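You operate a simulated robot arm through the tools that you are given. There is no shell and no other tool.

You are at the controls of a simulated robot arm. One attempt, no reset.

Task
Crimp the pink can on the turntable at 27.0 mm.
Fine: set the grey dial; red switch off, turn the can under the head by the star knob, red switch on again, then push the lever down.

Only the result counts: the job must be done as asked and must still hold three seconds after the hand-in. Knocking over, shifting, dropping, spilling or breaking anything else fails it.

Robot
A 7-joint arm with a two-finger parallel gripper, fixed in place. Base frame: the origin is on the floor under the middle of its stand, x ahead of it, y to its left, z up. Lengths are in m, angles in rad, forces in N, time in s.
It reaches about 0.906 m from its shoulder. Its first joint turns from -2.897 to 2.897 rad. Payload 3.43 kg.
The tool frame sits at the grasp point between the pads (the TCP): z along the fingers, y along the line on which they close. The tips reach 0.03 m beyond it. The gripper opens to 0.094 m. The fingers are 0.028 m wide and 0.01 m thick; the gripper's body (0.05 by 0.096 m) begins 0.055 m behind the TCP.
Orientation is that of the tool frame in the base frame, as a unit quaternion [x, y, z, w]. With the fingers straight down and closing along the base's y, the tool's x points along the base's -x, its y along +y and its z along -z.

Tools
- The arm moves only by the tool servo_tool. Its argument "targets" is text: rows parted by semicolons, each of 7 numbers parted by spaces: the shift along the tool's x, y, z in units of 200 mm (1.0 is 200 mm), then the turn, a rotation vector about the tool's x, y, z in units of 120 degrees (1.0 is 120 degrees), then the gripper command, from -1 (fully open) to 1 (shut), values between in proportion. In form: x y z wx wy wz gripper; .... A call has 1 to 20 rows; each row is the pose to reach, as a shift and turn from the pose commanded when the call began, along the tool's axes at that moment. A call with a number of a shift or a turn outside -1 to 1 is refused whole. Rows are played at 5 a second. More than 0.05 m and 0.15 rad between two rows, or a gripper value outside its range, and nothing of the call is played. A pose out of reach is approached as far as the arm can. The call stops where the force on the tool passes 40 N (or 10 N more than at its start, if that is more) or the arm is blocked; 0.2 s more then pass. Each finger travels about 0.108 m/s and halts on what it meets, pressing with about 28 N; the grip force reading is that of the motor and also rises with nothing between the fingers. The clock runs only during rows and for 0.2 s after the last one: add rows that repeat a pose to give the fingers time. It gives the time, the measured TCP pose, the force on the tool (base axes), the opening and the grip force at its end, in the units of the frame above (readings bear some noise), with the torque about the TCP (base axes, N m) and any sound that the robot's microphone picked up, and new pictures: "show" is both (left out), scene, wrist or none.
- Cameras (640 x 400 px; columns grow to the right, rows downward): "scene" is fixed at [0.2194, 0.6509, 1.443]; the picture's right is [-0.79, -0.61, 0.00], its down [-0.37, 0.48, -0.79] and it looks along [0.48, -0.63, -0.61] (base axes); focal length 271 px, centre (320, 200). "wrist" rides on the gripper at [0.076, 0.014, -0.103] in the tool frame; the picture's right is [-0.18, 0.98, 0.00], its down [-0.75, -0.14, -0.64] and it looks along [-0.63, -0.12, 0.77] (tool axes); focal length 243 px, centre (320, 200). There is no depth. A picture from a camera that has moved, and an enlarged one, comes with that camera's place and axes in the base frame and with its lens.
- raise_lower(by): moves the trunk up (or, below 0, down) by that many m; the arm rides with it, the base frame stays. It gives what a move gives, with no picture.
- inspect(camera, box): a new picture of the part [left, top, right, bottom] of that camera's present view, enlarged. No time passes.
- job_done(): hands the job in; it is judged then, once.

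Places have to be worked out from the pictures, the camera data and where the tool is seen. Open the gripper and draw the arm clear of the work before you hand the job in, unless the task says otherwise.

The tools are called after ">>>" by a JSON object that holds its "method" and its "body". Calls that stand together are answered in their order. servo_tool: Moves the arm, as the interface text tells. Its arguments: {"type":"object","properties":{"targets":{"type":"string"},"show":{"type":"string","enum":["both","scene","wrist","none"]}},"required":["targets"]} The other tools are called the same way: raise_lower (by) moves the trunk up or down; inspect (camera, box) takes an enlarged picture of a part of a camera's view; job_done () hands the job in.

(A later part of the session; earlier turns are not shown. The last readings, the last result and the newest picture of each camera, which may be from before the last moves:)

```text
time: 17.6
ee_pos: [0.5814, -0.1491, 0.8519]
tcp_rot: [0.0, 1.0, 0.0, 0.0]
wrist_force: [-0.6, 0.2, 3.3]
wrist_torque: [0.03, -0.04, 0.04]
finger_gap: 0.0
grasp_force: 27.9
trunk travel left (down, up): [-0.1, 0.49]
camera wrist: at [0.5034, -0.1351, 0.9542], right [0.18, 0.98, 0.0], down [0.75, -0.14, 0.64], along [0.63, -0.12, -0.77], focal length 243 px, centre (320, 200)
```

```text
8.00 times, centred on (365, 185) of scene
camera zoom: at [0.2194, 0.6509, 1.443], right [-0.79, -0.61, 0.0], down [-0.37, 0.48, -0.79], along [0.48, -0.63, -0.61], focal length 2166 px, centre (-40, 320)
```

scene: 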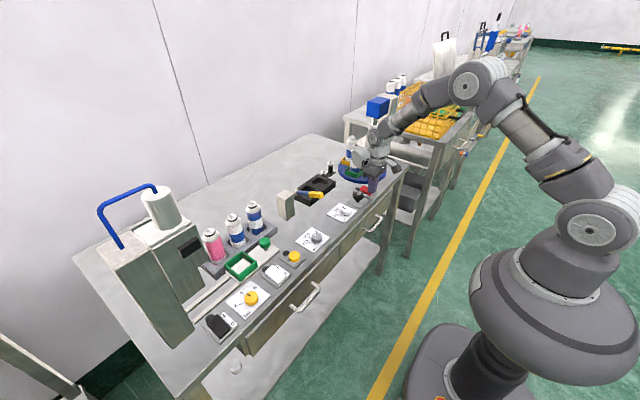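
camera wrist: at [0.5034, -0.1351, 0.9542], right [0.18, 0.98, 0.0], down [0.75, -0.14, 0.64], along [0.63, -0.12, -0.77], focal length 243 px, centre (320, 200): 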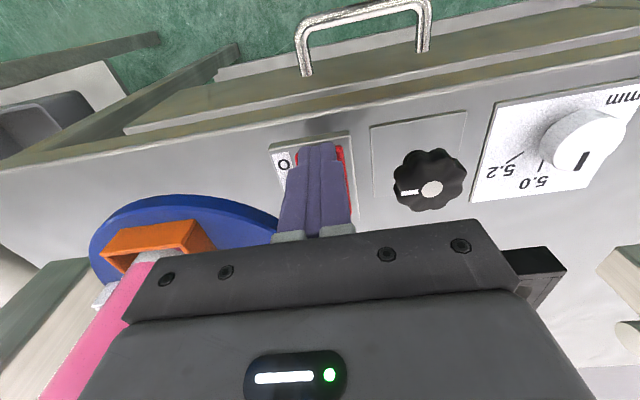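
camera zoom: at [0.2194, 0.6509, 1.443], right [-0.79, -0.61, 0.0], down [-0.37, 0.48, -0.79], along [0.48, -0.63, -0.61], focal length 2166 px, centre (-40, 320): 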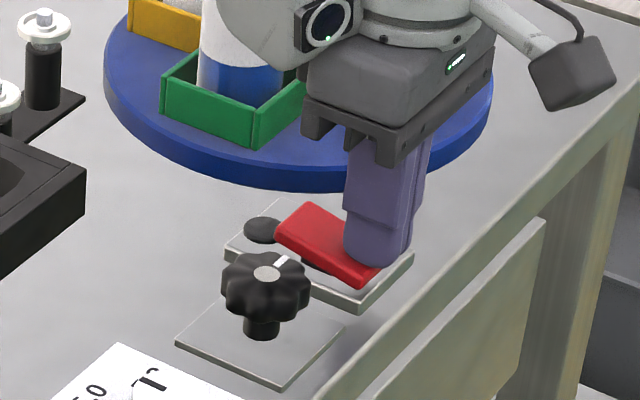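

The lamp went dark and the rocker tipped to O, so it is off. I lift away and go over the star knob (≈ 0.601, -0.087, top z 0.841) with the hand pre-turned about 45° clockwise and partly opened.

>>> {"method": "servo_tool", "body": {"targets": "0 0 -0.15 0 0 0 1; 0 0 -0.3 0 0 0 1; -0.03 0.15 -0.3 0 0 0.06 0.6; -0.093 0.31 -0.3 0 0 0.12 0.2; -0.093 0.31 -0.3 0 0 0.18 -0.2; -0.093 0.31 -0.3 0 0 0.24 -0.4; -0.093 0.31 -0.3 0 0 0.30 -0.4; -0.093 0.31 -0.3 0 0 0.36 -0.4; -0.093 0.31 -0.3 0 0 0.375 -0.4", "show": "both"}}

>>> {"method": "inspect", "body": {"camera": "wrist", "box": [240, 60, 400, 180]}}

>>> {"method": "inspect", "body": {"camera": "scene", "box": [330, 160, 400, 210]}}

```text
time: 19.6
ee_pos: [0.5996, -0.0876, 0.9136]
tcp_rot: [0.384, 0.923, 0.001, 0.0]
wrist_force: [0.3, 0.3, 0.2]
wrist_torque: [-0.01, 0.0, -0.04]
finger_gap: 0.0661
grasp_force: 0.1
trunk travel left (down, up): [-0.1, 0.49]
camera wrist: at [0.5551, -0.0232, 1.0156], right [0.83, 0.56, 0.0], down [0.43, -0.63, 0.64], along [0.36, -0.53, -0.77], focal length 243 px, centre (320, 200)
```

scene: 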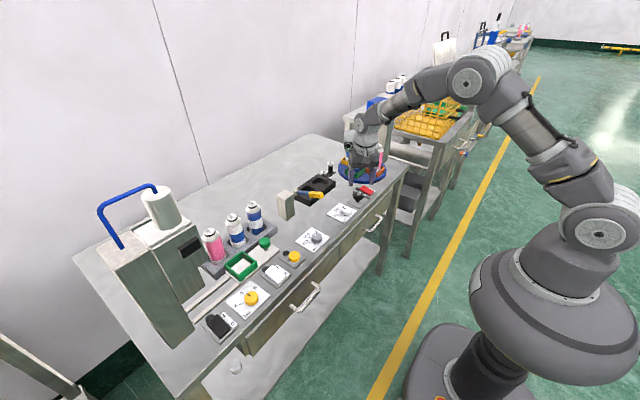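
wrist: 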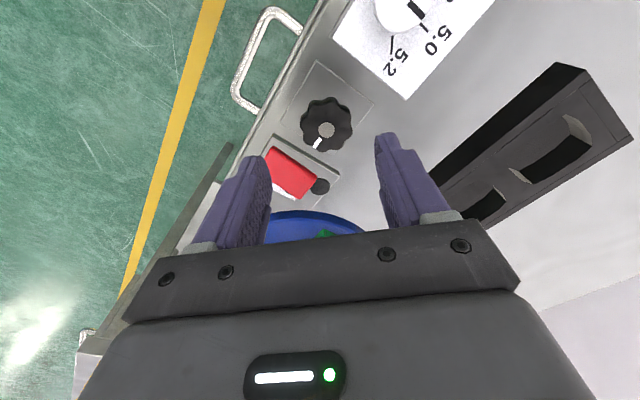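

```text
3.33 times, centred on (320, 120) of wrist
camera zoom: at [0.5551, -0.0232, 1.0156], right [0.83, 0.56, 0.0], down [0.43, -0.63, 0.64], along [0.36, -0.53, -0.77], focal length 809 px, centre (320, 467)
```

zoom: 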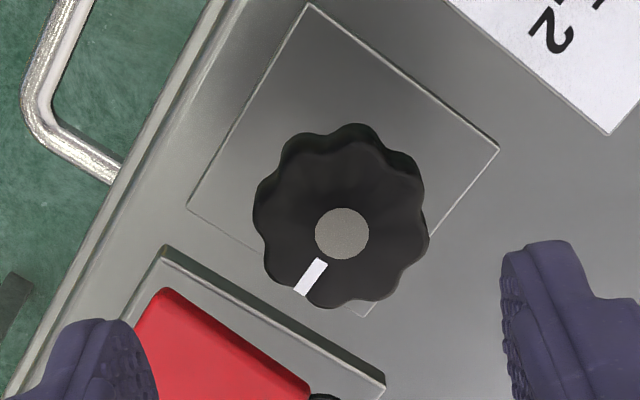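

```text
8.00 times, centred on (365, 185) of scene
camera zoom: at [0.2194, 0.6509, 1.443], right [-0.79, -0.61, 0.0], down [-0.37, 0.48, -0.79], along [0.48, -0.63, -0.61], focal length 2166 px, centre (-40, 320)
```

zoom: 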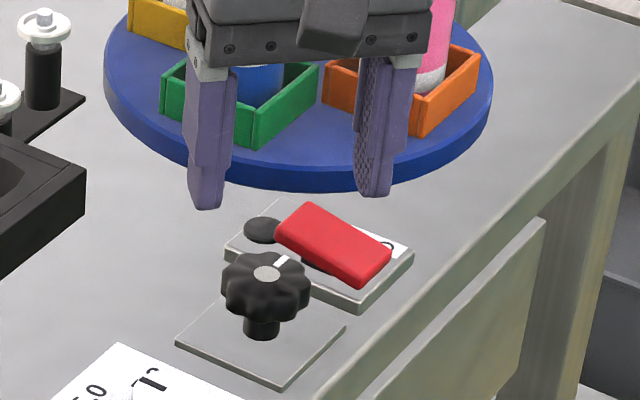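

The knob centre reads (0.602, -0.085). I nudge over it, narrow the opening slightly, and descend so the tips are at about z 0.821 around the knob.

>>> {"method": "servo_tool", "body": {"targets": "0 0.012 0.1 0 0 0 -0.25; 0 0.012 0.2 0 0 0 -0.25; 0 0.012 0.28 0 0 0 -0.25; 0 0.012 0.313 0 0 0 -0.25", "show": "wrist"}}

>>> {"method": "inspect", "body": {"camera": "wrist", "box": [240, 90, 400, 210]}}

>>> {"method": "inspect", "body": {"camera": "scene", "box": [330, 160, 400, 210]}}

```text
time: 20.6
ee_pos: [0.6028, -0.0861, 0.8505]
tcp_rot: [0.383, 0.924, 0.0, 0.0]
wrist_force: [-0.2, -0.2, -0.2]
wrist_torque: [-0.01, -0.02, -0.01]
finger_gap: 0.0585
grasp_force: 0.1
trunk travel left (down, up): [-0.1, 0.49]
camera wrist: at [0.5571, -0.0216, 0.952], right [0.83, 0.56, 0.0], down [0.43, -0.63, 0.64], along [0.36, -0.53, -0.77], focal length 243 px, centre (320, 200)
```

wrist: 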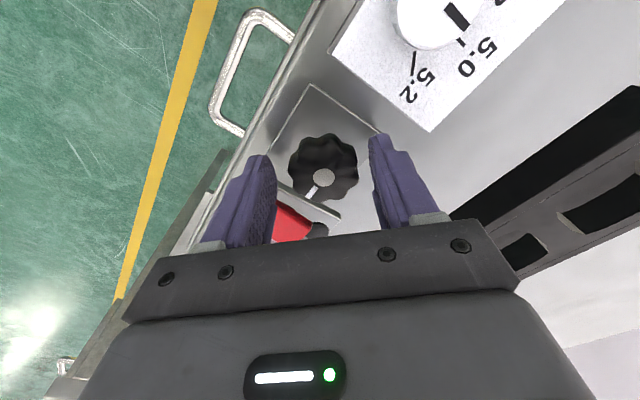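

```text
3.33 times, centred on (320, 150) of wrist
camera zoom: at [0.5571, -0.0216, 0.952], right [0.83, 0.56, 0.0], down [0.43, -0.63, 0.64], along [0.36, -0.53, -0.77], focal length 809 px, centre (320, 367)
```

zoom: 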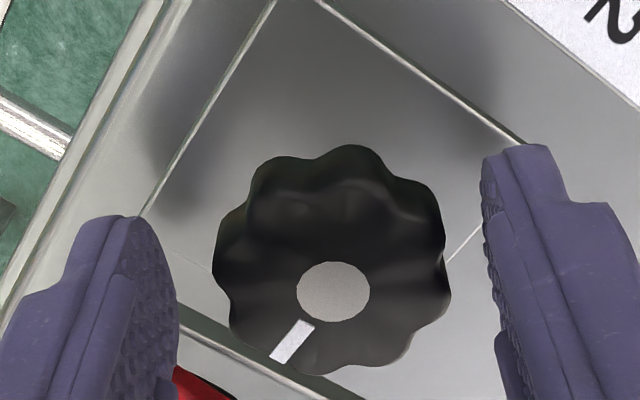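

```text
8.00 times, centred on (365, 185) of scene
camera zoom: at [0.2194, 0.6509, 1.443], right [-0.79, -0.61, 0.0], down [-0.37, 0.48, -0.79], along [0.48, -0.63, -0.61], focal length 2166 px, centre (-40, 320)
```

zoom: 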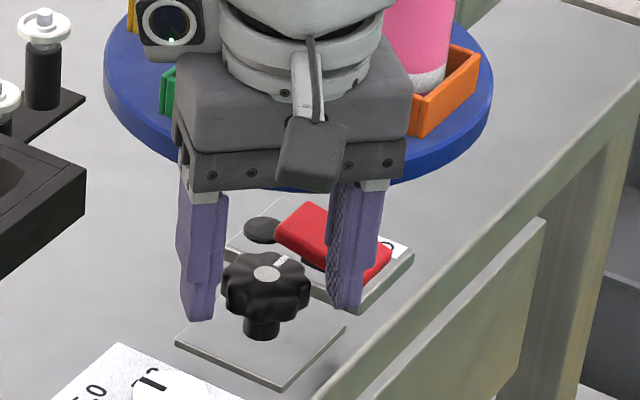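

The knob is centred between the fingers. I close on it.

>>> {"method": "servo_tool", "body": {"targets": "0 0 0 0 0 0 0.1; 0 0 0 0 0 0 1; 0 0 0 0 0 0 1", "show": "wrist"}}

>>> {"method": "inspect", "body": {"camera": "wrist", "box": [240, 90, 400, 210]}}

>>> {"method": "inspect", "body": {"camera": "scene", "box": [325, 110, 415, 200]}}

```text
time: 21.4
ee_pos: [0.6033, -0.0845, 0.8498]
tcp_rot: [0.383, 0.924, 0.0, -0.001]
wrist_force: [9.7, 7.9, 0.4]
wrist_torque: [0.45, -0.57, 0.03]
finger_gap: 0.04
grasp_force: 45.3
trunk travel left (down, up): [-0.1, 0.49]
camera wrist: at [0.5582, -0.0202, 0.9519], right [0.82, 0.57, 0.0], down [0.43, -0.63, 0.64], along [0.36, -0.53, -0.77], focal length 243 px, centre (320, 200)
```

wrist: 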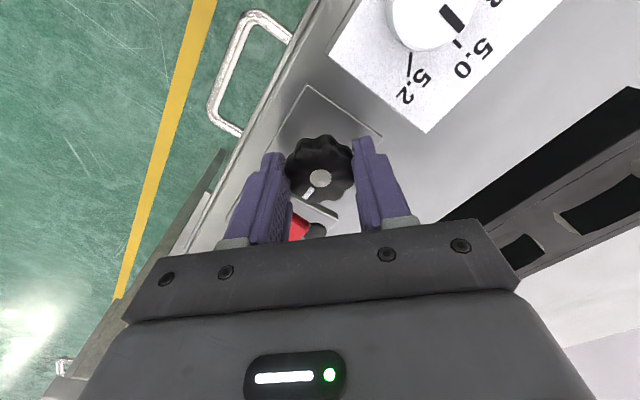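

```text
3.33 times, centred on (320, 150) of wrist
camera zoom: at [0.5582, -0.0202, 0.9519], right [0.82, 0.57, 0.0], down [0.43, -0.63, 0.64], along [0.36, -0.53, -0.77], focal length 809 px, centre (320, 367)
```

zoom: 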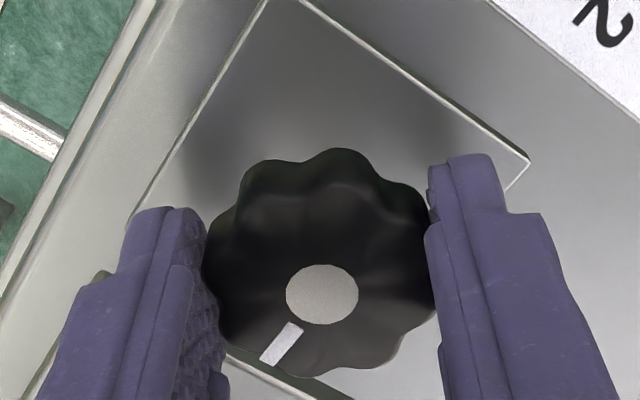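

```text
4.44 times, centred on (370, 155) of scene
camera zoom: at [0.2194, 0.6509, 1.443], right [-0.79, -0.61, 0.0], down [-0.37, 0.48, -0.79], along [0.48, -0.63, -0.61], focal length 1203 px, centre (98, 400)
```

zoom: 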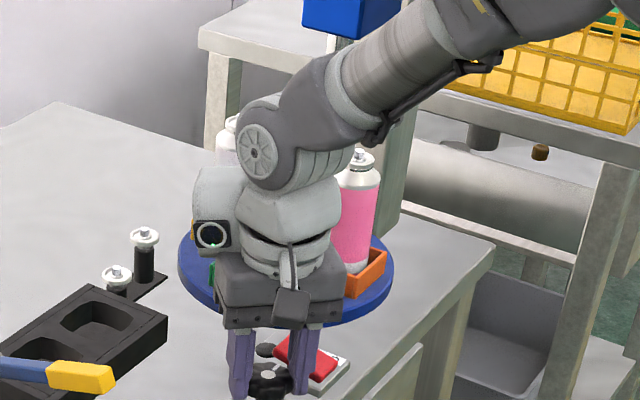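

Gripped at gap 0.040 with a small lateral load. I ease it off and twist 24° counter-clockwise to see which way the platter goes.

>>> {"method": "servo_tool", "body": {"targets": "0 0.008 0 0 0 0 1; 0 0.008 0 0 0 -0.05 1; 0 0.008 0 0 0 -0.1 1; 0 0.008 0 0 0 -0.15 1; 0 0.008 0 0 0 -0.2 1; 0 0.008 0 0 0 -0.2 1", "show": "wrist"}}

>>> {"method": "inspect", "body": {"camera": "wrist", "box": [240, 90, 400, 210]}}

>>> {"method": "inspect", "body": {"camera": "scene", "box": [325, 110, 415, 200]}}

```text
time: 22.8
ee_pos: [0.6026, -0.0849, 0.851]
tcp_rot: [0.183, 0.983, -0.001, 0.0]
wrist_force: [6.7, 6.6, 2.7]
wrist_torque: [0.13, -0.03, 0.05]
finger_gap: 0.0402
grasp_force: 45.4
trunk travel left (down, up): [-0.1, 0.49]
camera wrist: at [0.5358, -0.0441, 0.952], right [0.52, 0.85, 0.0], down [0.65, -0.4, 0.64], along [0.55, -0.34, -0.77], focal length 243 px, centre (320, 200)
```

wrist: 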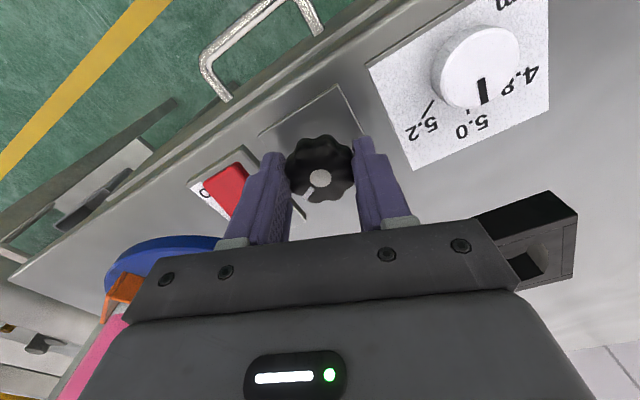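

```text
3.33 times, centred on (320, 150) of wrist
camera zoom: at [0.5358, -0.0441, 0.952], right [0.52, 0.85, 0.0], down [0.65, -0.4, 0.64], along [0.55, -0.34, -0.77], focal length 809 px, centre (320, 367)
```

zoom: 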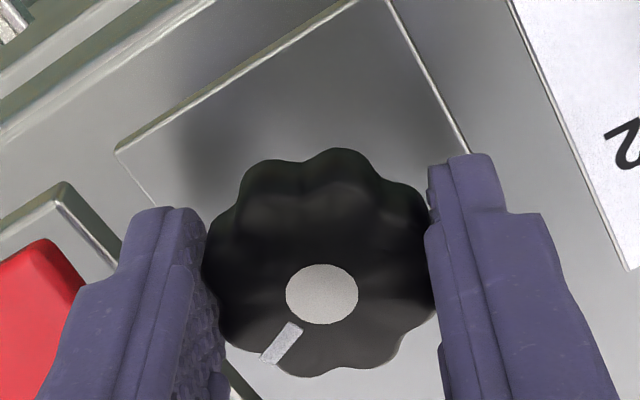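

```text
4.44 times, centred on (370, 155) of scene
camera zoom: at [0.2194, 0.6509, 1.443], right [-0.79, -0.61, 0.0], down [-0.37, 0.48, -0.79], along [0.48, -0.63, -0.61], focal length 1203 px, centre (98, 400)
```

zoom: 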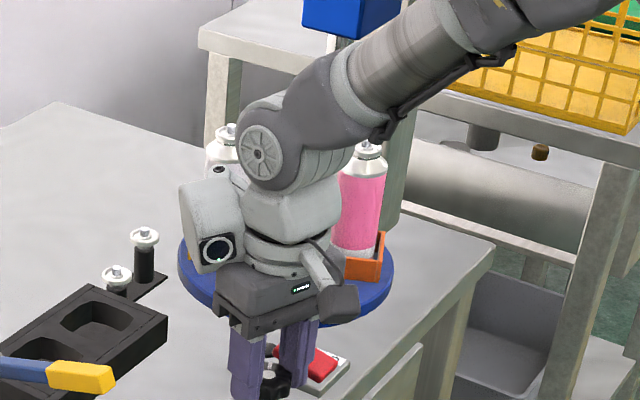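

The platter turns the same way as the knob (the pink can moved toward -y), roughly 1:1. I keep twisting counter-clockwise another 66°.

>>> {"method": "servo_tool", "body": {"targets": "0 0 0 0 0 -0.055 1; 0 0 0 0 0 -0.11 1; 0 0 0 0 0 -0.165 1; 0 0 0 0 0 -0.22 1; 0 0 0 0 0 -0.275 1; 0 0 0 0 0 -0.33 1; 0 0 0 0 0 -0.385 1; 0 0 0 0 0 -0.44 1; 0 0 0 0 0 -0.495 1; 0 0 0 0 0 -0.55 1; 0 0 0 0 0 -0.55 1", "show": "both"}}

>>> {"method": "inspect", "body": {"camera": "wrist", "box": [240, 90, 400, 210]}}

>>> {"method": "inspect", "body": {"camera": "scene", "box": [325, 110, 415, 200]}}

```text
time: 25.2
ee_pos: [0.6036, -0.0856, 0.8501]
tcp_rot: [-0.383, 0.924, 0.001, 0.0]
wrist_force: [9.9, -9.4, 4.6]
wrist_torque: [0.11, -0.77, 0.01]
finger_gap: 0.0404
grasp_force: 45.5
trunk travel left (down, up): [-0.1, 0.49]
camera wrist: at [0.5381, -0.1304, 0.952], right [-0.56, 0.83, 0.0], down [0.63, 0.43, 0.64], along [0.53, 0.36, -0.77], focal length 243 px, centre (320, 200)
```

scene: 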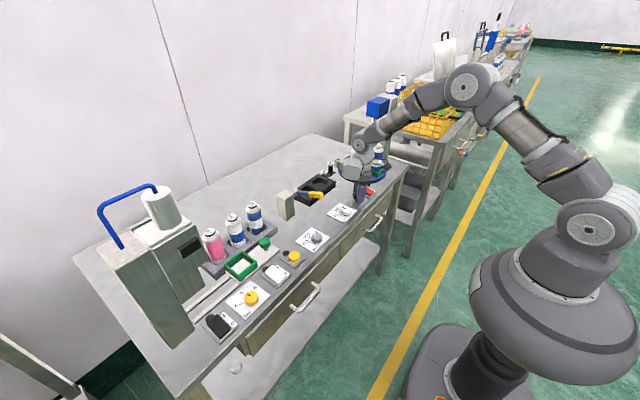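
wrist: 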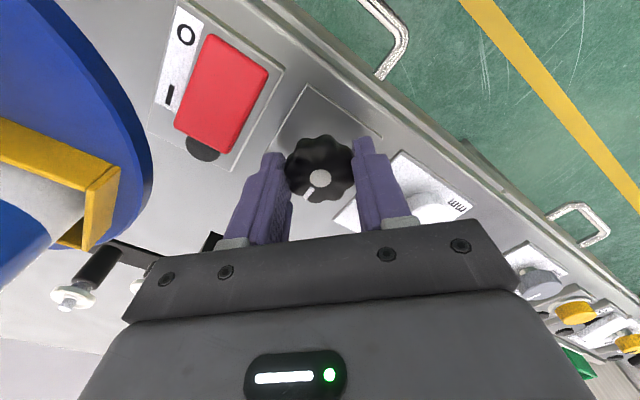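

```text
3.33 times, centred on (320, 150) of wrist
camera zoom: at [0.5381, -0.1304, 0.952], right [-0.56, 0.83, 0.0], down [0.63, 0.43, 0.64], along [0.53, 0.36, -0.77], focal length 809 px, centre (320, 367)
```

zoom: 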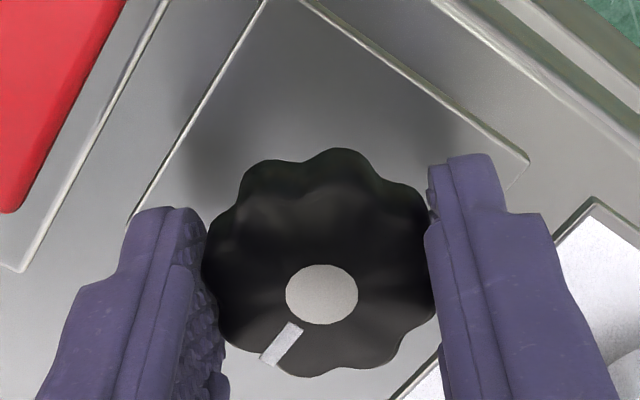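

```text
4.44 times, centred on (370, 155) of scene
camera zoom: at [0.2194, 0.6509, 1.443], right [-0.79, -0.61, 0.0], down [-0.37, 0.48, -0.79], along [0.48, -0.63, -0.61], focal length 1203 px, centre (98, 400)
```

zoom: 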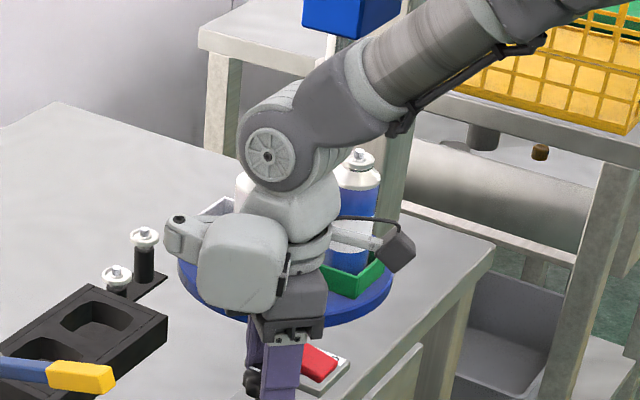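

The green nest has arrived where the orange one was, so about a quarter turn is done. I release the knob, rise, and turn the hand back to get a clear view.

>>> {"method": "servo_tool", "body": {"targets": "0 0 0 0 0 0 0.15; 0 0 0 0 0 0 -0.25; 0 0 0 0 0 0 -0.25; 0 0 -0.15 0 0 0 -0.25; 0 0 -0.35 0 0 0.06 -0.25; 0 0 -0.55 0 0 0.12 0; 0 0 -0.75 0 0 0.18 0.5; 0 0 -0.75 0 0 0.24 1; 0 0 -0.75 0 0 0.30 1; 0 0 -0.75 0 0 0.36 1; 0 0 -0.75 0 0 0.375 1", "show": "both"}}

```text
time: 27.6
ee_pos: [0.6044, -0.0838, 0.9993]
tcp_rot: [0.0, 1.0, 0.0, 0.001]
wrist_force: [-0.3, 1.3, -0.3]
wrist_torque: [-0.01, 0.02, 0.01]
finger_gap: 0.0
grasp_force: 27.9
trunk travel left (down, up): [-0.1, 0.49]
camera wrist: at [0.5258, -0.0705, 1.1012], right [0.19, 0.98, 0.0], down [0.75, -0.14, 0.64], along [0.63, -0.12, -0.77], focal length 243 px, centre (320, 200)
```

scene: 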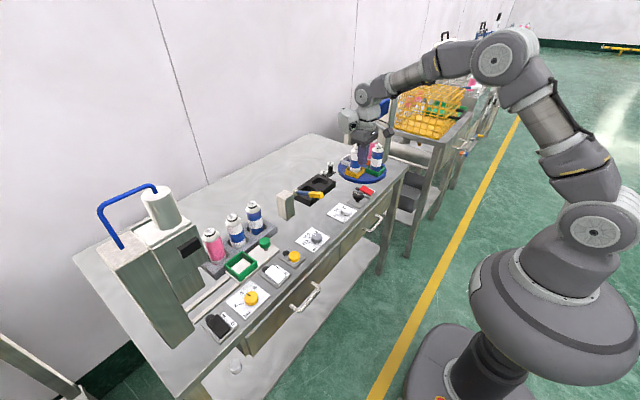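
wrist: 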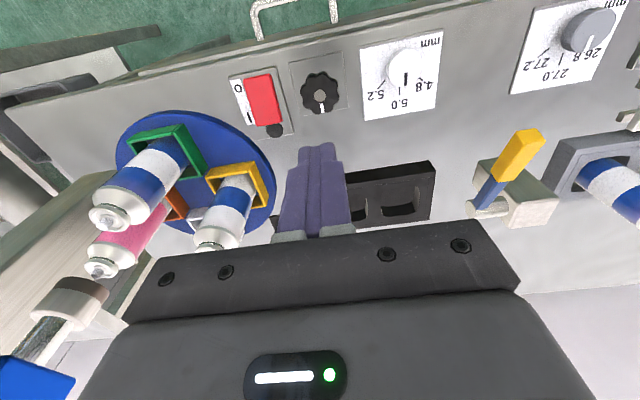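

The knob mark turned to point toward +x and the orange nest is now near the head. I pull back in x to clear the scene camera's line of sight.

>>> {"method": "servo_tool", "body": {"targets": "0.2 0 0 0 0 0 1; 0.4 0 0 0 0 0 1; 0.6 0 0 0 0 0 1; 0.8 0 0 0 0 0 1", "show": "both"}}

>>> {"method": "inspect", "body": {"camera": "scene", "box": [330, 90, 420, 200]}}

>>> {"method": "inspect", "body": {"camera": "wrist", "box": [100, 100, 340, 280]}}

```text
time: 28.6
ee_pos: [0.4415, -0.0824, 1.0002]
tcp_rot: [-0.001, 1.0, 0.001, 0.0]
wrist_force: [-0.4, 0.6, -0.7]
wrist_torque: [-0.02, 0.05, 0.01]
finger_gap: 0.0001
grasp_force: 27.6
trunk travel left (down, up): [-0.1, 0.49]
camera wrist: at [0.3636, -0.0683, 1.1024], right [0.18, 0.98, 0.0], down [0.75, -0.14, 0.64], along [0.63, -0.12, -0.77], focal length 243 px, centre (320, 200)
```

scene: 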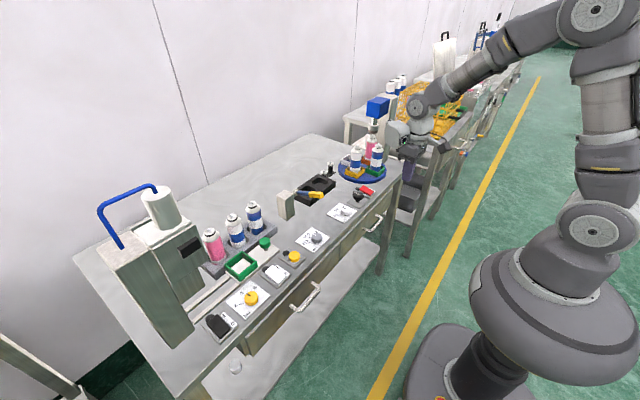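
wrist: 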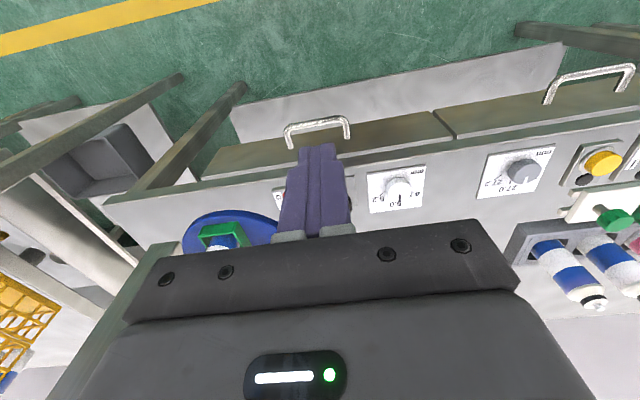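

```text
3.64 times, centred on (375, 145) of scene
camera zoom: at [0.2194, 0.6509, 1.443], right [-0.79, -0.61, 0.0], down [-0.37, 0.48, -0.79], along [0.48, -0.63, -0.61], focal length 984 px, centre (120, 400)
```

zoom: 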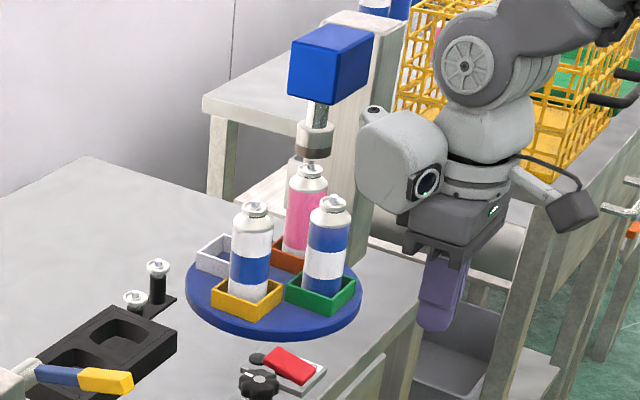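

```text
2.22 times, centred on (220, 190) of wrist
camera zoom: at [0.3636, -0.0683, 1.1024], right [0.18, 0.98, 0.0], down [0.75, -0.14, 0.64], along [0.63, -0.12, -0.77], focal length 539 px, centre (542, 222)
```

zoom: 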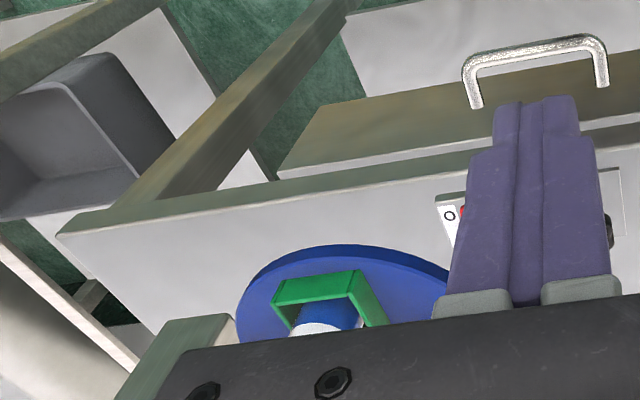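

The pink can is about under the head; I zoom in closely to judge the alignment.

>>> {"method": "inspect", "body": {"camera": "scene", "box": [355, 115, 395, 145]}}

>>> {"method": "inspect", "body": {"camera": "scene", "box": [335, 140, 395, 200]}}

```text
13.33 times, centred on (375, 130) of scene
camera zoom: at [0.2194, 0.6509, 1.443], right [-0.79, -0.61, 0.0], down [-0.37, 0.48, -0.79], along [0.48, -0.63, -0.61], focal length 3610 px, centre (-413, 1133)
```

zoom: 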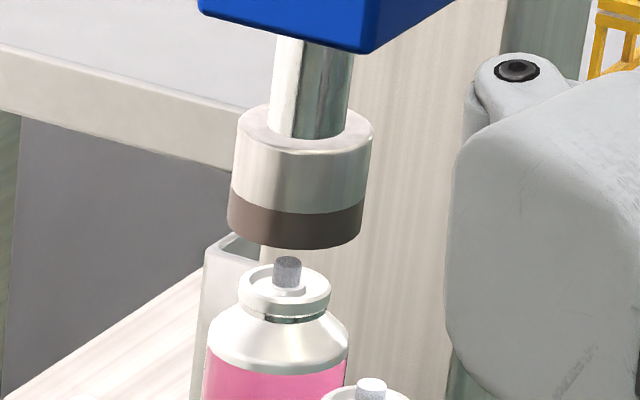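

```text
6.67 times, centred on (365, 170) of scene
camera zoom: at [0.2194, 0.6509, 1.443], right [-0.79, -0.61, 0.0], down [-0.37, 0.48, -0.79], along [0.48, -0.63, -0.61], focal length 1805 px, centre (20, 400)
```

zoom: 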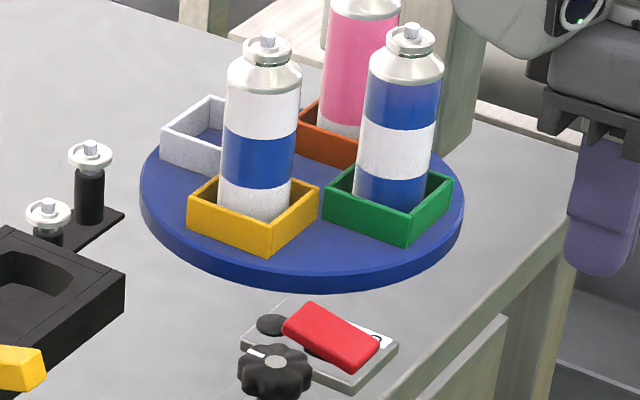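

The head's vertical axis projected down meets the pink can's collar within about 1 mm, so it is aligned. Next I go above the I end of the rocker (x ≈ 0.617, y ≈ -0.149) with fingers closed.

>>> {"method": "servo_tool", "body": {"targets": "-0.2 -0.05 0 0 0 0 1; -0.4 -0.15 0 0 0 0 1; -0.6 -0.25 0 0 0 0 1; -0.8 -0.3 0 0 0 0 1; -0.875 -0.33 0.1 0 0 0 1; -0.875 -0.33 0.3 0 0 0 1; -0.875 -0.33 0.5 0 0 0 1; -0.875 -0.33 0.61 0 0 0 1", "show": "both"}}

>>> {"method": "inspect", "body": {"camera": "wrist", "box": [220, 60, 420, 200]}}

>>> {"method": "inspect", "body": {"camera": "scene", "box": [330, 150, 400, 210]}}

```text
time: 30.4
ee_pos: [0.6166, -0.1537, 0.8763]
tcp_rot: [0.0, 1.0, 0.0, 0.0]
wrist_force: [1.0, -1.0, 0.3]
wrist_torque: [0.03, 0.0, -0.02]
finger_gap: 0.0
grasp_force: 27.9
trunk travel left (down, up): [-0.1, 0.49]
camera wrist: at [0.5396, -0.1384, 0.9779], right [0.18, 0.98, 0.0], down [0.75, -0.14, 0.64], along [0.63, -0.12, -0.77], focal length 243 px, centre (320, 200)
```

scene: 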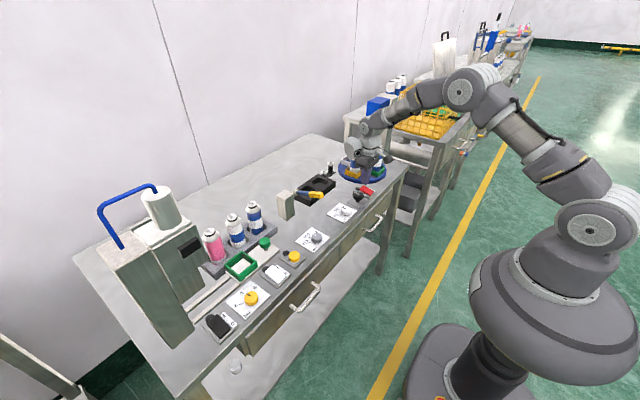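
wrist: 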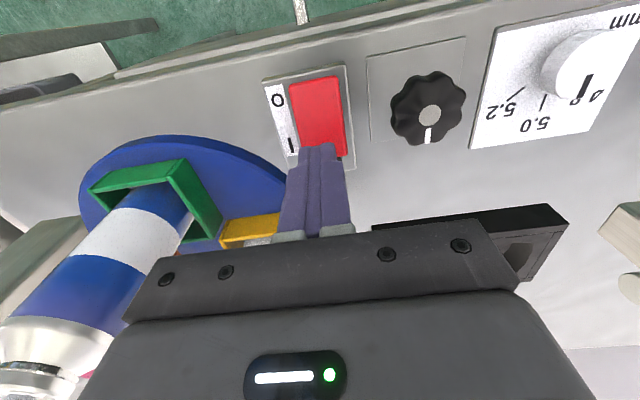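

```text
2.86 times, centred on (320, 130) of wrist
camera zoom: at [0.5396, -0.1384, 0.9779], right [0.18, 0.98, 0.0], down [0.75, -0.14, 0.64], along [0.63, -0.12, -0.77], focal length 693 px, centre (320, 400)
```

zoom: 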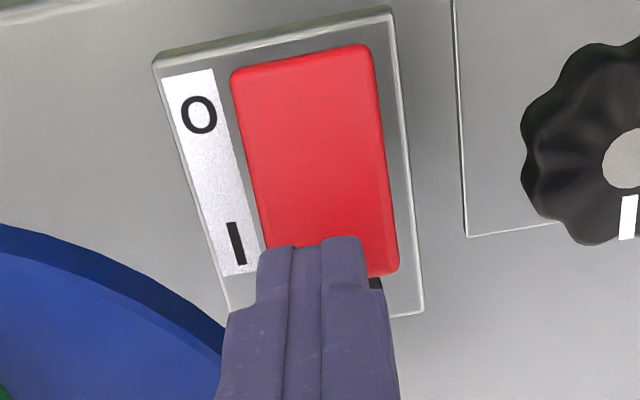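

```text
6.67 times, centred on (365, 180) of scene
camera zoom: at [0.2194, 0.6509, 1.443], right [-0.79, -0.61, 0.0], down [-0.37, 0.48, -0.79], along [0.48, -0.63, -0.61], focal length 1805 px, centre (20, 333)
```

zoom: 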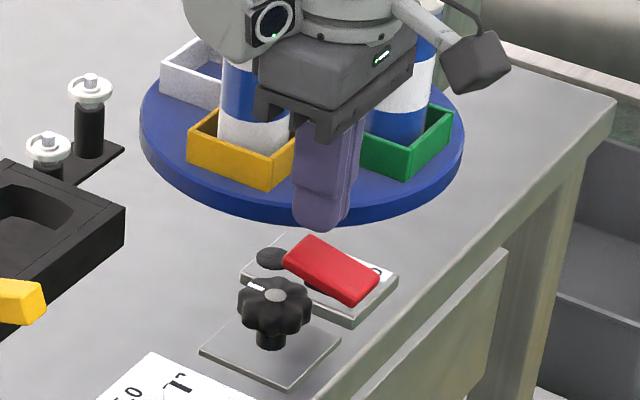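

The raised I end lies at about x 0.60–0.62, y -0.151, just under the tips. I nudge slightly and press down.

>>> {"method": "servo_tool", "body": {"targets": "0.015 0.01 0 0 0 0 1; 0.015 0.01 0.03 0 0 0 1; 0.015 0.01 0.06 0 0 0 1; 0.015 0.01 0.08 0 0 0 1; 0.015 0.01 0.10 0 0 0 1; 0.015 0.01 0.115 0 0 0 1; 0.015 0.01 0.125 0 0 0 1", "show": "both"}}

>>> {"method": "inspect", "body": {"camera": "scene", "box": [330, 150, 400, 210]}}

```text
time: 32.0
ee_pos: [0.6146, -0.149, 0.8528]
tcp_rot: [0.001, 1.0, -0.001, 0.001]
wrist_force: [0.1, -1.4, 12.8]
wrist_torque: [0.0, 0.12, 0.05]
finger_gap: 0.0
grasp_force: 27.6
trunk travel left (down, up): [-0.1, 0.49]
camera wrist: at [0.5369, -0.1344, 0.9559], right [0.19, 0.98, 0.0], down [0.75, -0.14, 0.64], along [0.63, -0.12, -0.77], focal length 243 px, centre (320, 200)
```

scene: 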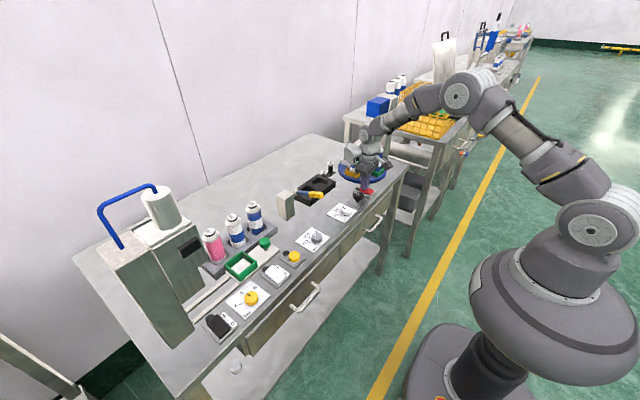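
wrist: 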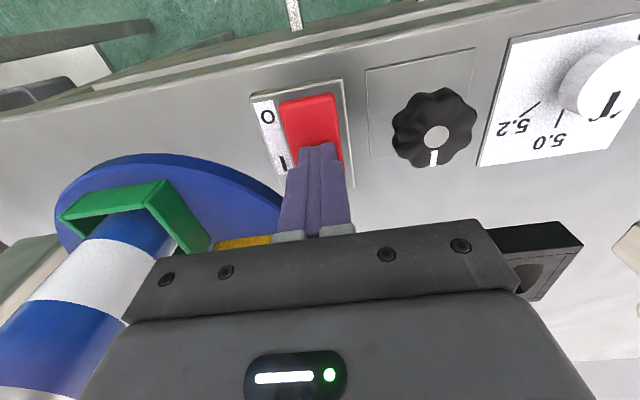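

```text
6.67 times, centred on (365, 180) of scene
camera zoom: at [0.2194, 0.6509, 1.443], right [-0.79, -0.61, 0.0], down [-0.37, 0.48, -0.79], along [0.48, -0.63, -0.61], focal length 1805 px, centre (20, 333)
```

zoom: 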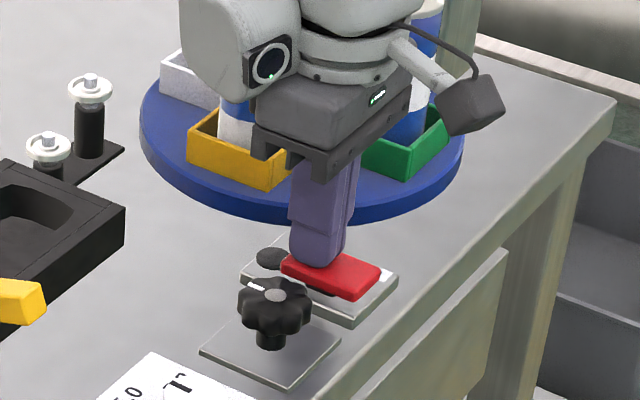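

The rocker is about level but the lamp is still dark (12.8 N). I press a few millimetres more.

>>> {"method": "servo_tool", "body": {"targets": "0 0 0.01 0 0 0 1; 0 0 0.02 0 0 0 1; 0 0 0.03 0 0 0 1; 0 0 0.035 0 0 0 1", "show": "none"}}

>>> {"method": "inspect", "body": {"camera": "scene", "box": [330, 150, 400, 210]}}

```text
time: 32.6
ee_pos: [0.6176, -0.1488, 0.8545]
tcp_rot: [0.001, 1.0, -0.002, 0.005]
wrist_force: [-3.5, 1.1, 22.9]
wrist_torque: [0.03, 0.41, -0.08]
finger_gap: 0.0
grasp_force: 27.4
trunk travel left (down, up): [-0.1, 0.49]
stopped in row 3: the force on the tool passed its limit at 43 N (the readings are from after the stop); the commanded pose is now the measured one
```

```text
6.67 times, centred on (365, 180) of scene
camera zoom: at [0.2194, 0.6509, 1.443], right [-0.79, -0.61, 0.0], down [-0.37, 0.48, -0.79], along [0.48, -0.63, -0.61], focal length 1805 px, centre (20, 333)
```

zoom: 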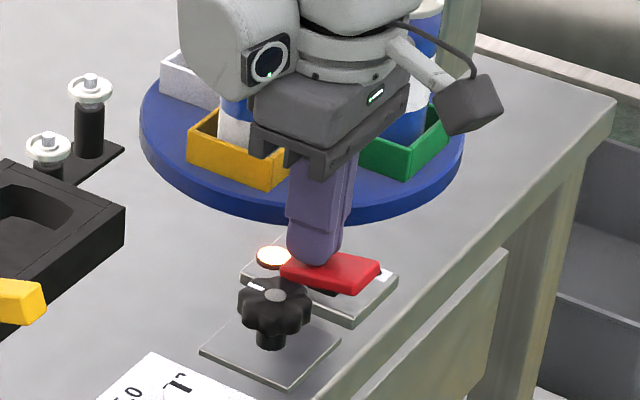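

The lamp is lit again: the switch is on. I rise straight up off the rocker and check all.

>>> {"method": "servo_tool", "body": {"targets": "0 0 -0.05 0 0 0 1; 0 0 -0.2 0 0 0 1; 0 0 -0.4 0 0 0 1; 0 0 -0.6 0 0 0 1; 0 0 -0.75 0 0 0 1; 0.2 0 -0.75 0 0 0 1; 0.4 0 -0.75 0 0 0 1", "show": "both"}}

>>> {"method": "inspect", "body": {"camera": "scene", "box": [335, 140, 395, 200]}}

>>> {"method": "inspect", "body": {"camera": "wrist", "box": [200, 100, 560, 260]}}

```text
time: 34.2
ee_pos: [0.5371, -0.1487, 0.9976]
tcp_rot: [0.0, 1.0, -0.001, 0.003]
wrist_force: [-0.6, -0.7, 0.2]
wrist_torque: [0.0, 0.03, 0.0]
finger_gap: 0.0
grasp_force: 27.5
trunk travel left (down, up): [-0.1, 0.49]
camera wrist: at [0.4581, -0.1351, 1.0991], right [0.18, 0.98, 0.0], down [0.75, -0.14, 0.65], along [0.64, -0.12, -0.76], focal length 243 px, centre (320, 200)
```

scene: 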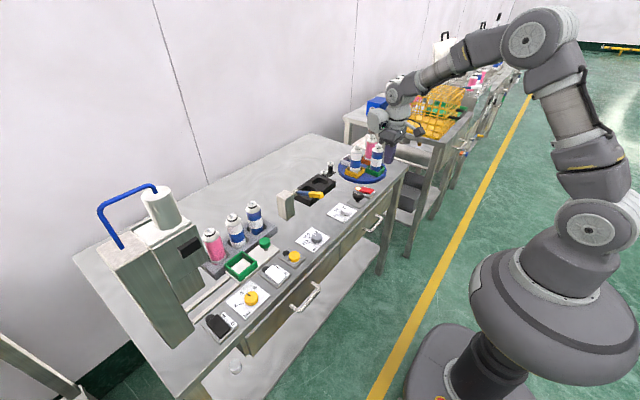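
wrist: 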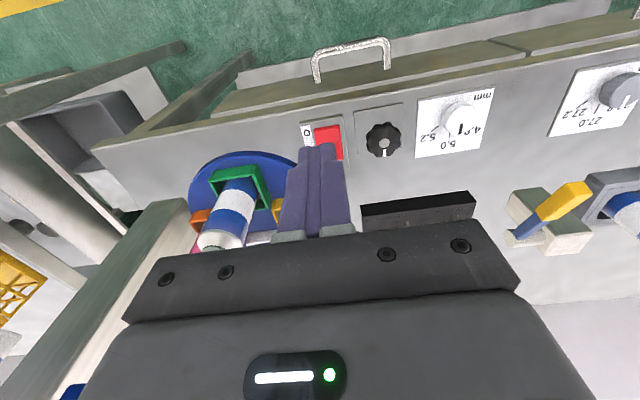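

```text
6.67 times, centred on (365, 170) of scene
camera zoom: at [0.2194, 0.6509, 1.443], right [-0.79, -0.61, 0.0], down [-0.37, 0.48, -0.79], along [0.48, -0.63, -0.61], focal length 1805 px, centre (20, 400)
```

zoom: 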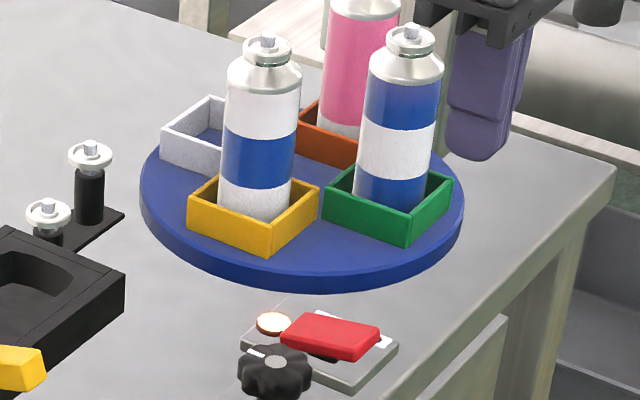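

```text
1.78 times, centred on (380, 180) of wrist
camera zoom: at [0.4581, -0.1351, 1.0991], right [0.18, 0.98, 0.0], down [0.75, -0.14, 0.65], along [0.64, -0.12, -0.76], focal length 431 px, centre (213, 236)
```

zoom: 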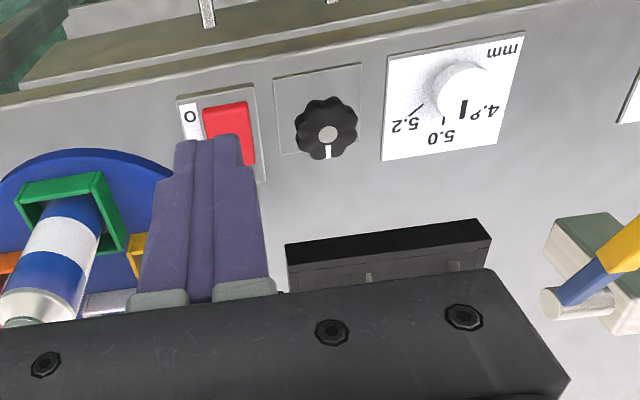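

Lamp lit, platter unchanged, pink can under the head. Now I travel back (x 0.54) to face the lever.

>>> {"method": "servo_tool", "body": {"targets": "0 0.2 -0.1 0 0 0 1; 0 0.4 -0.15 0 0 0 1; 0 0.6 -0.15 0 0 0 1; 0 0.8 -0.15 0 0 0 1; 0 1.0 -0.15 0 0 0 1", "show": "none"}}

>>> {"method": "servo_tool", "body": {"targets": "0.05 0.1 0 0 0 0 1; 0.1 0.2 0 0 0 0 1; 0.1 0.2 0 0 0 0 1", "show": "both"}}

>>> {"method": "inspect", "body": {"camera": "wrist", "box": [240, 100, 440, 240]}}

>>> {"method": "inspect", "body": {"camera": "scene", "box": [265, 175, 345, 225]}}

```text
time: 35.4
ee_pos: [0.5354, 0.0518, 1.03]
tcp_rot: [0.001, 1.0, -0.001, 0.002]
wrist_force: [-0.1, -0.7, 0.1]
wrist_torque: [0.03, 0.01, -0.01]
finger_gap: 0.0
grasp_force: 27.2
trunk travel left (down, up): [-0.1, 0.49]
```

```text
time: 36.2
ee_pos: [0.5163, 0.0916, 1.0314]
tcp_rot: [0.001, 1.0, -0.002, 0.003]
wrist_force: [0.1, 0.9, -0.6]
wrist_torque: [-0.01, 0.0, 0.01]
finger_gap: 0.0001
grasp_force: 28.1
trunk travel left (down, up): [-0.1, 0.49]
camera wrist: at [0.4383, 0.1059, 1.1328], right [0.19, 0.98, 0.0], down [0.75, -0.14, 0.65], along [0.63, -0.12, -0.76], focal length 243 px, centre (320, 200)
```

scene: 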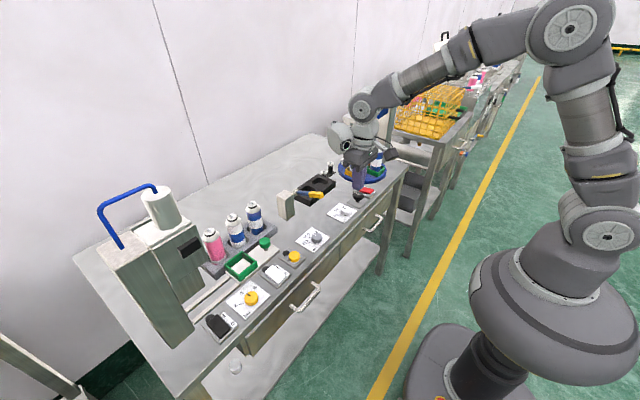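
wrist: 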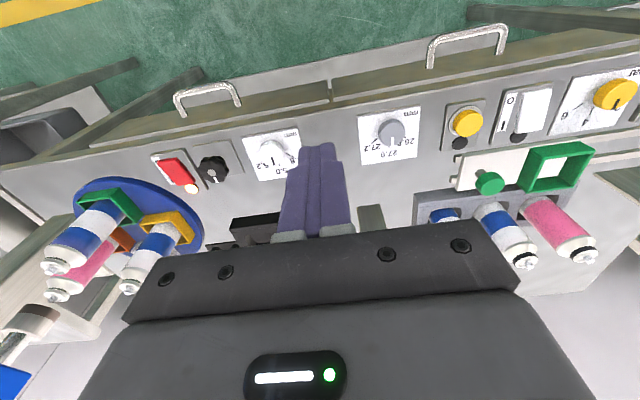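

```text
2.86 times, centred on (340, 170) of wrist
camera zoom: at [0.4383, 0.1059, 1.1328], right [0.19, 0.98, 0.0], down [0.75, -0.14, 0.65], along [0.63, -0.12, -0.76], focal length 693 px, centre (263, 286)
```

zoom: 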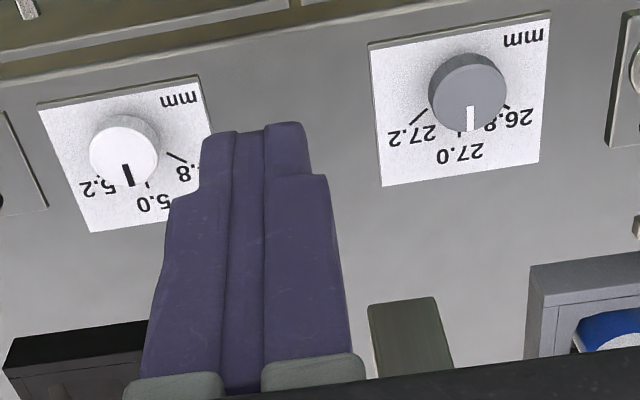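

```text
8.00 times, centred on (305, 200) of scene
camera zoom: at [0.2194, 0.6509, 1.443], right [-0.79, -0.61, 0.0], down [-0.37, 0.48, -0.79], along [0.48, -0.63, -0.61], focal length 2166 px, centre (440, 200)
```

zoom: 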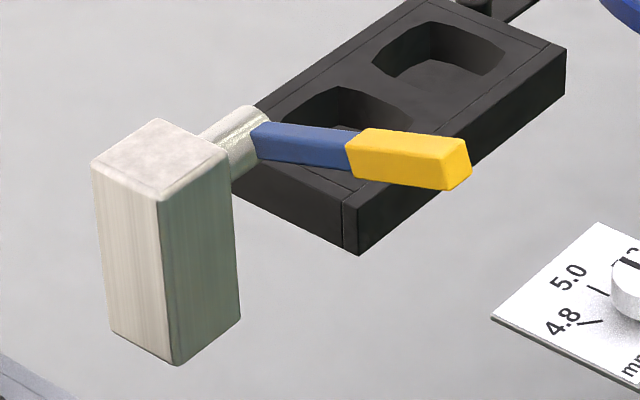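

The grey pointer still lines up with 27.0. The lever's yellow tip is about (0.643, 0.082, 0.914); I move over it with fingers closed, tips about 15 mm above.

>>> {"method": "servo_tool", "body": {"targets": "-0.2 -0.02 0 0 0 0 1; -0.4 -0.043 0 0 0 0 1; -0.6 -0.043 0 0 0 0 1; -0.7 -0.043 0.1 0 0 0 1; -0.7 -0.043 0.3 0 0 0 1", "show": "both"}}

>>> {"method": "inspect", "body": {"camera": "wrist", "box": [240, 100, 440, 240]}}

>>> {"method": "inspect", "body": {"camera": "scene", "box": [265, 165, 345, 225]}}

```text
time: 37.4
ee_pos: [0.6564, 0.0824, 0.9704]
tcp_rot: [0.001, 1.0, 0.0, 0.003]
wrist_force: [-1.1, -0.8, -0.9]
wrist_torque: [-0.01, -0.02, 0.0]
finger_gap: 0.0001
grasp_force: 28.4
trunk travel left (down, up): [-0.1, 0.49]
camera wrist: at [0.5791, 0.0967, 1.0728], right [0.19, 0.98, 0.0], down [0.75, -0.14, 0.65], along [0.63, -0.12, -0.76], focal length 243 px, centre (320, 200)
```

scene: 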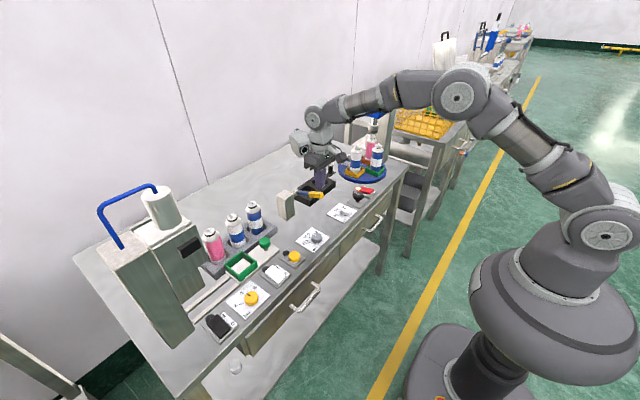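
wrist: 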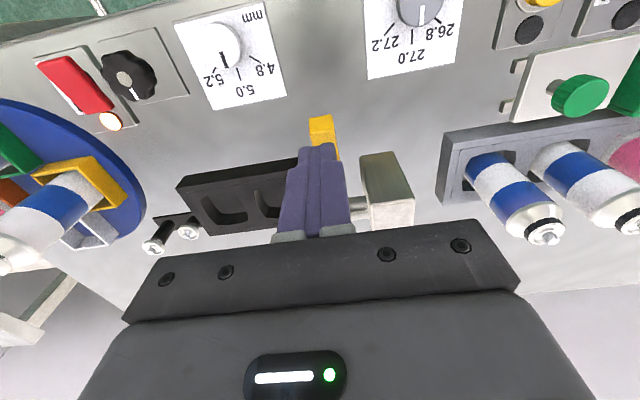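

```text
2.86 times, centred on (340, 170) of wrist
camera zoom: at [0.5791, 0.0967, 1.0728], right [0.19, 0.98, 0.0], down [0.75, -0.14, 0.65], along [0.63, -0.12, -0.76], focal length 693 px, centre (263, 286)
```

zoom: 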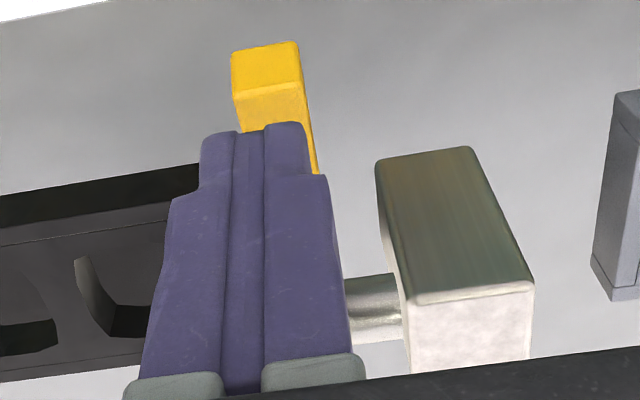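

```text
6.67 times, centred on (305, 195) of scene
camera zoom: at [0.2194, 0.6509, 1.443], right [-0.79, -0.61, 0.0], down [-0.37, 0.48, -0.79], along [0.48, -0.63, -0.61], focal length 1805 px, centre (420, 233)
```

zoom: 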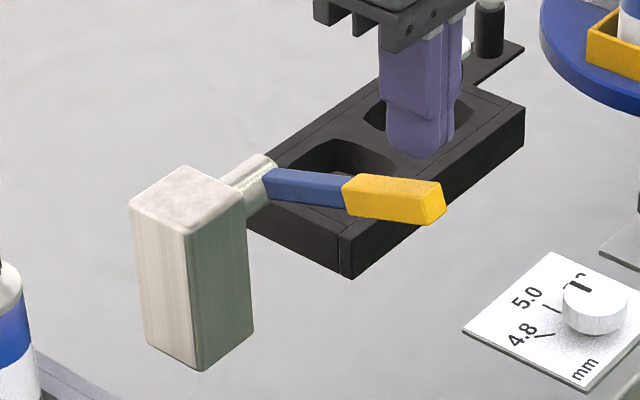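

The lever top edge is at about (0.643, 0.086, 0.928) and 15 mm wide. I shift 3 mm in y and push down in small steps, watching force and sound.

>>> {"method": "servo_tool", "body": {"targets": "0 0.015 0.03 0 0 0 1; 0 0.015 0.06 0 0 0 1; 0 0.015 0.09 0 0 0 1; 0 0.015 0.12 0 0 0 1; 0 0.015 0.15 0 0 0 1; 0 0.015 0.18 0 0 0 1; 0 0.015 0.21 0 0 0 1", "show": "both"}}

>>> {"method": "inspect", "body": {"camera": "scene", "box": [265, 165, 345, 225]}}

```text
time: 39.0
ee_pos: [0.6582, 0.0848, 0.9283]
tcp_rot: [0.001, 1.0, -0.001, 0.003]
wrist_force: [0.3, 0.0, 2.3]
wrist_torque: [0.04, 0.04, -0.01]
finger_gap: 0.0
grasp_force: 27.8
trunk travel left (down, up): [-0.1, 0.49]
camera wrist: at [0.5782, 0.099, 1.0302], right [0.19, 0.98, 0.0], down [0.75, -0.14, 0.65], along [0.64, -0.12, -0.76], focal length 243 px, centre (320, 200)
```

scene: 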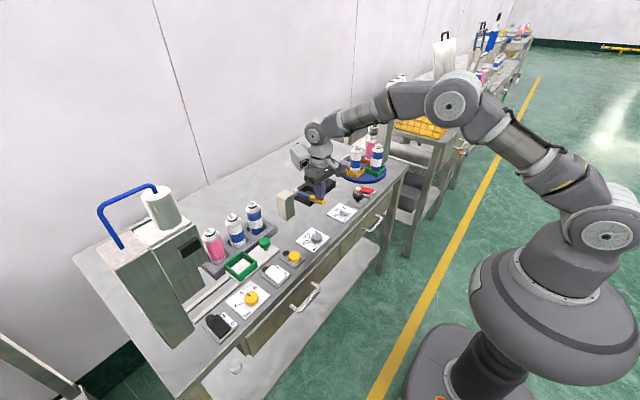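
wrist: 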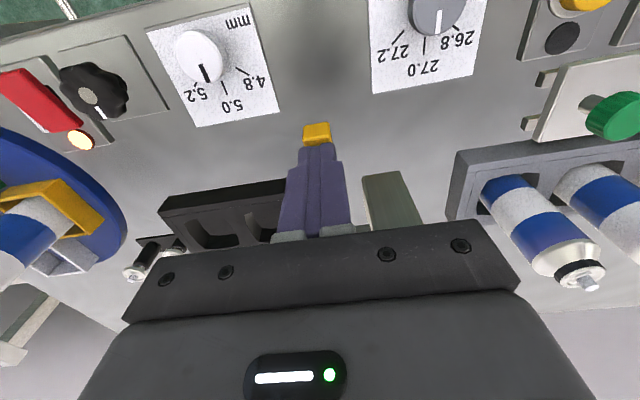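

```text
6.67 times, centred on (305, 195) of scene
camera zoom: at [0.2194, 0.6509, 1.443], right [-0.79, -0.61, 0.0], down [-0.37, 0.48, -0.79], along [0.48, -0.63, -0.61], focal length 1805 px, centre (420, 233)
```

zoom: 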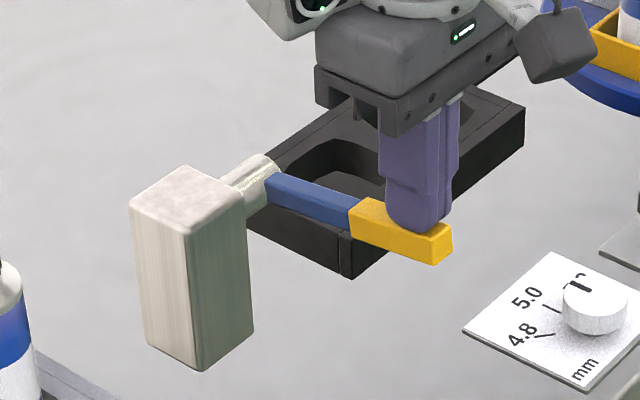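

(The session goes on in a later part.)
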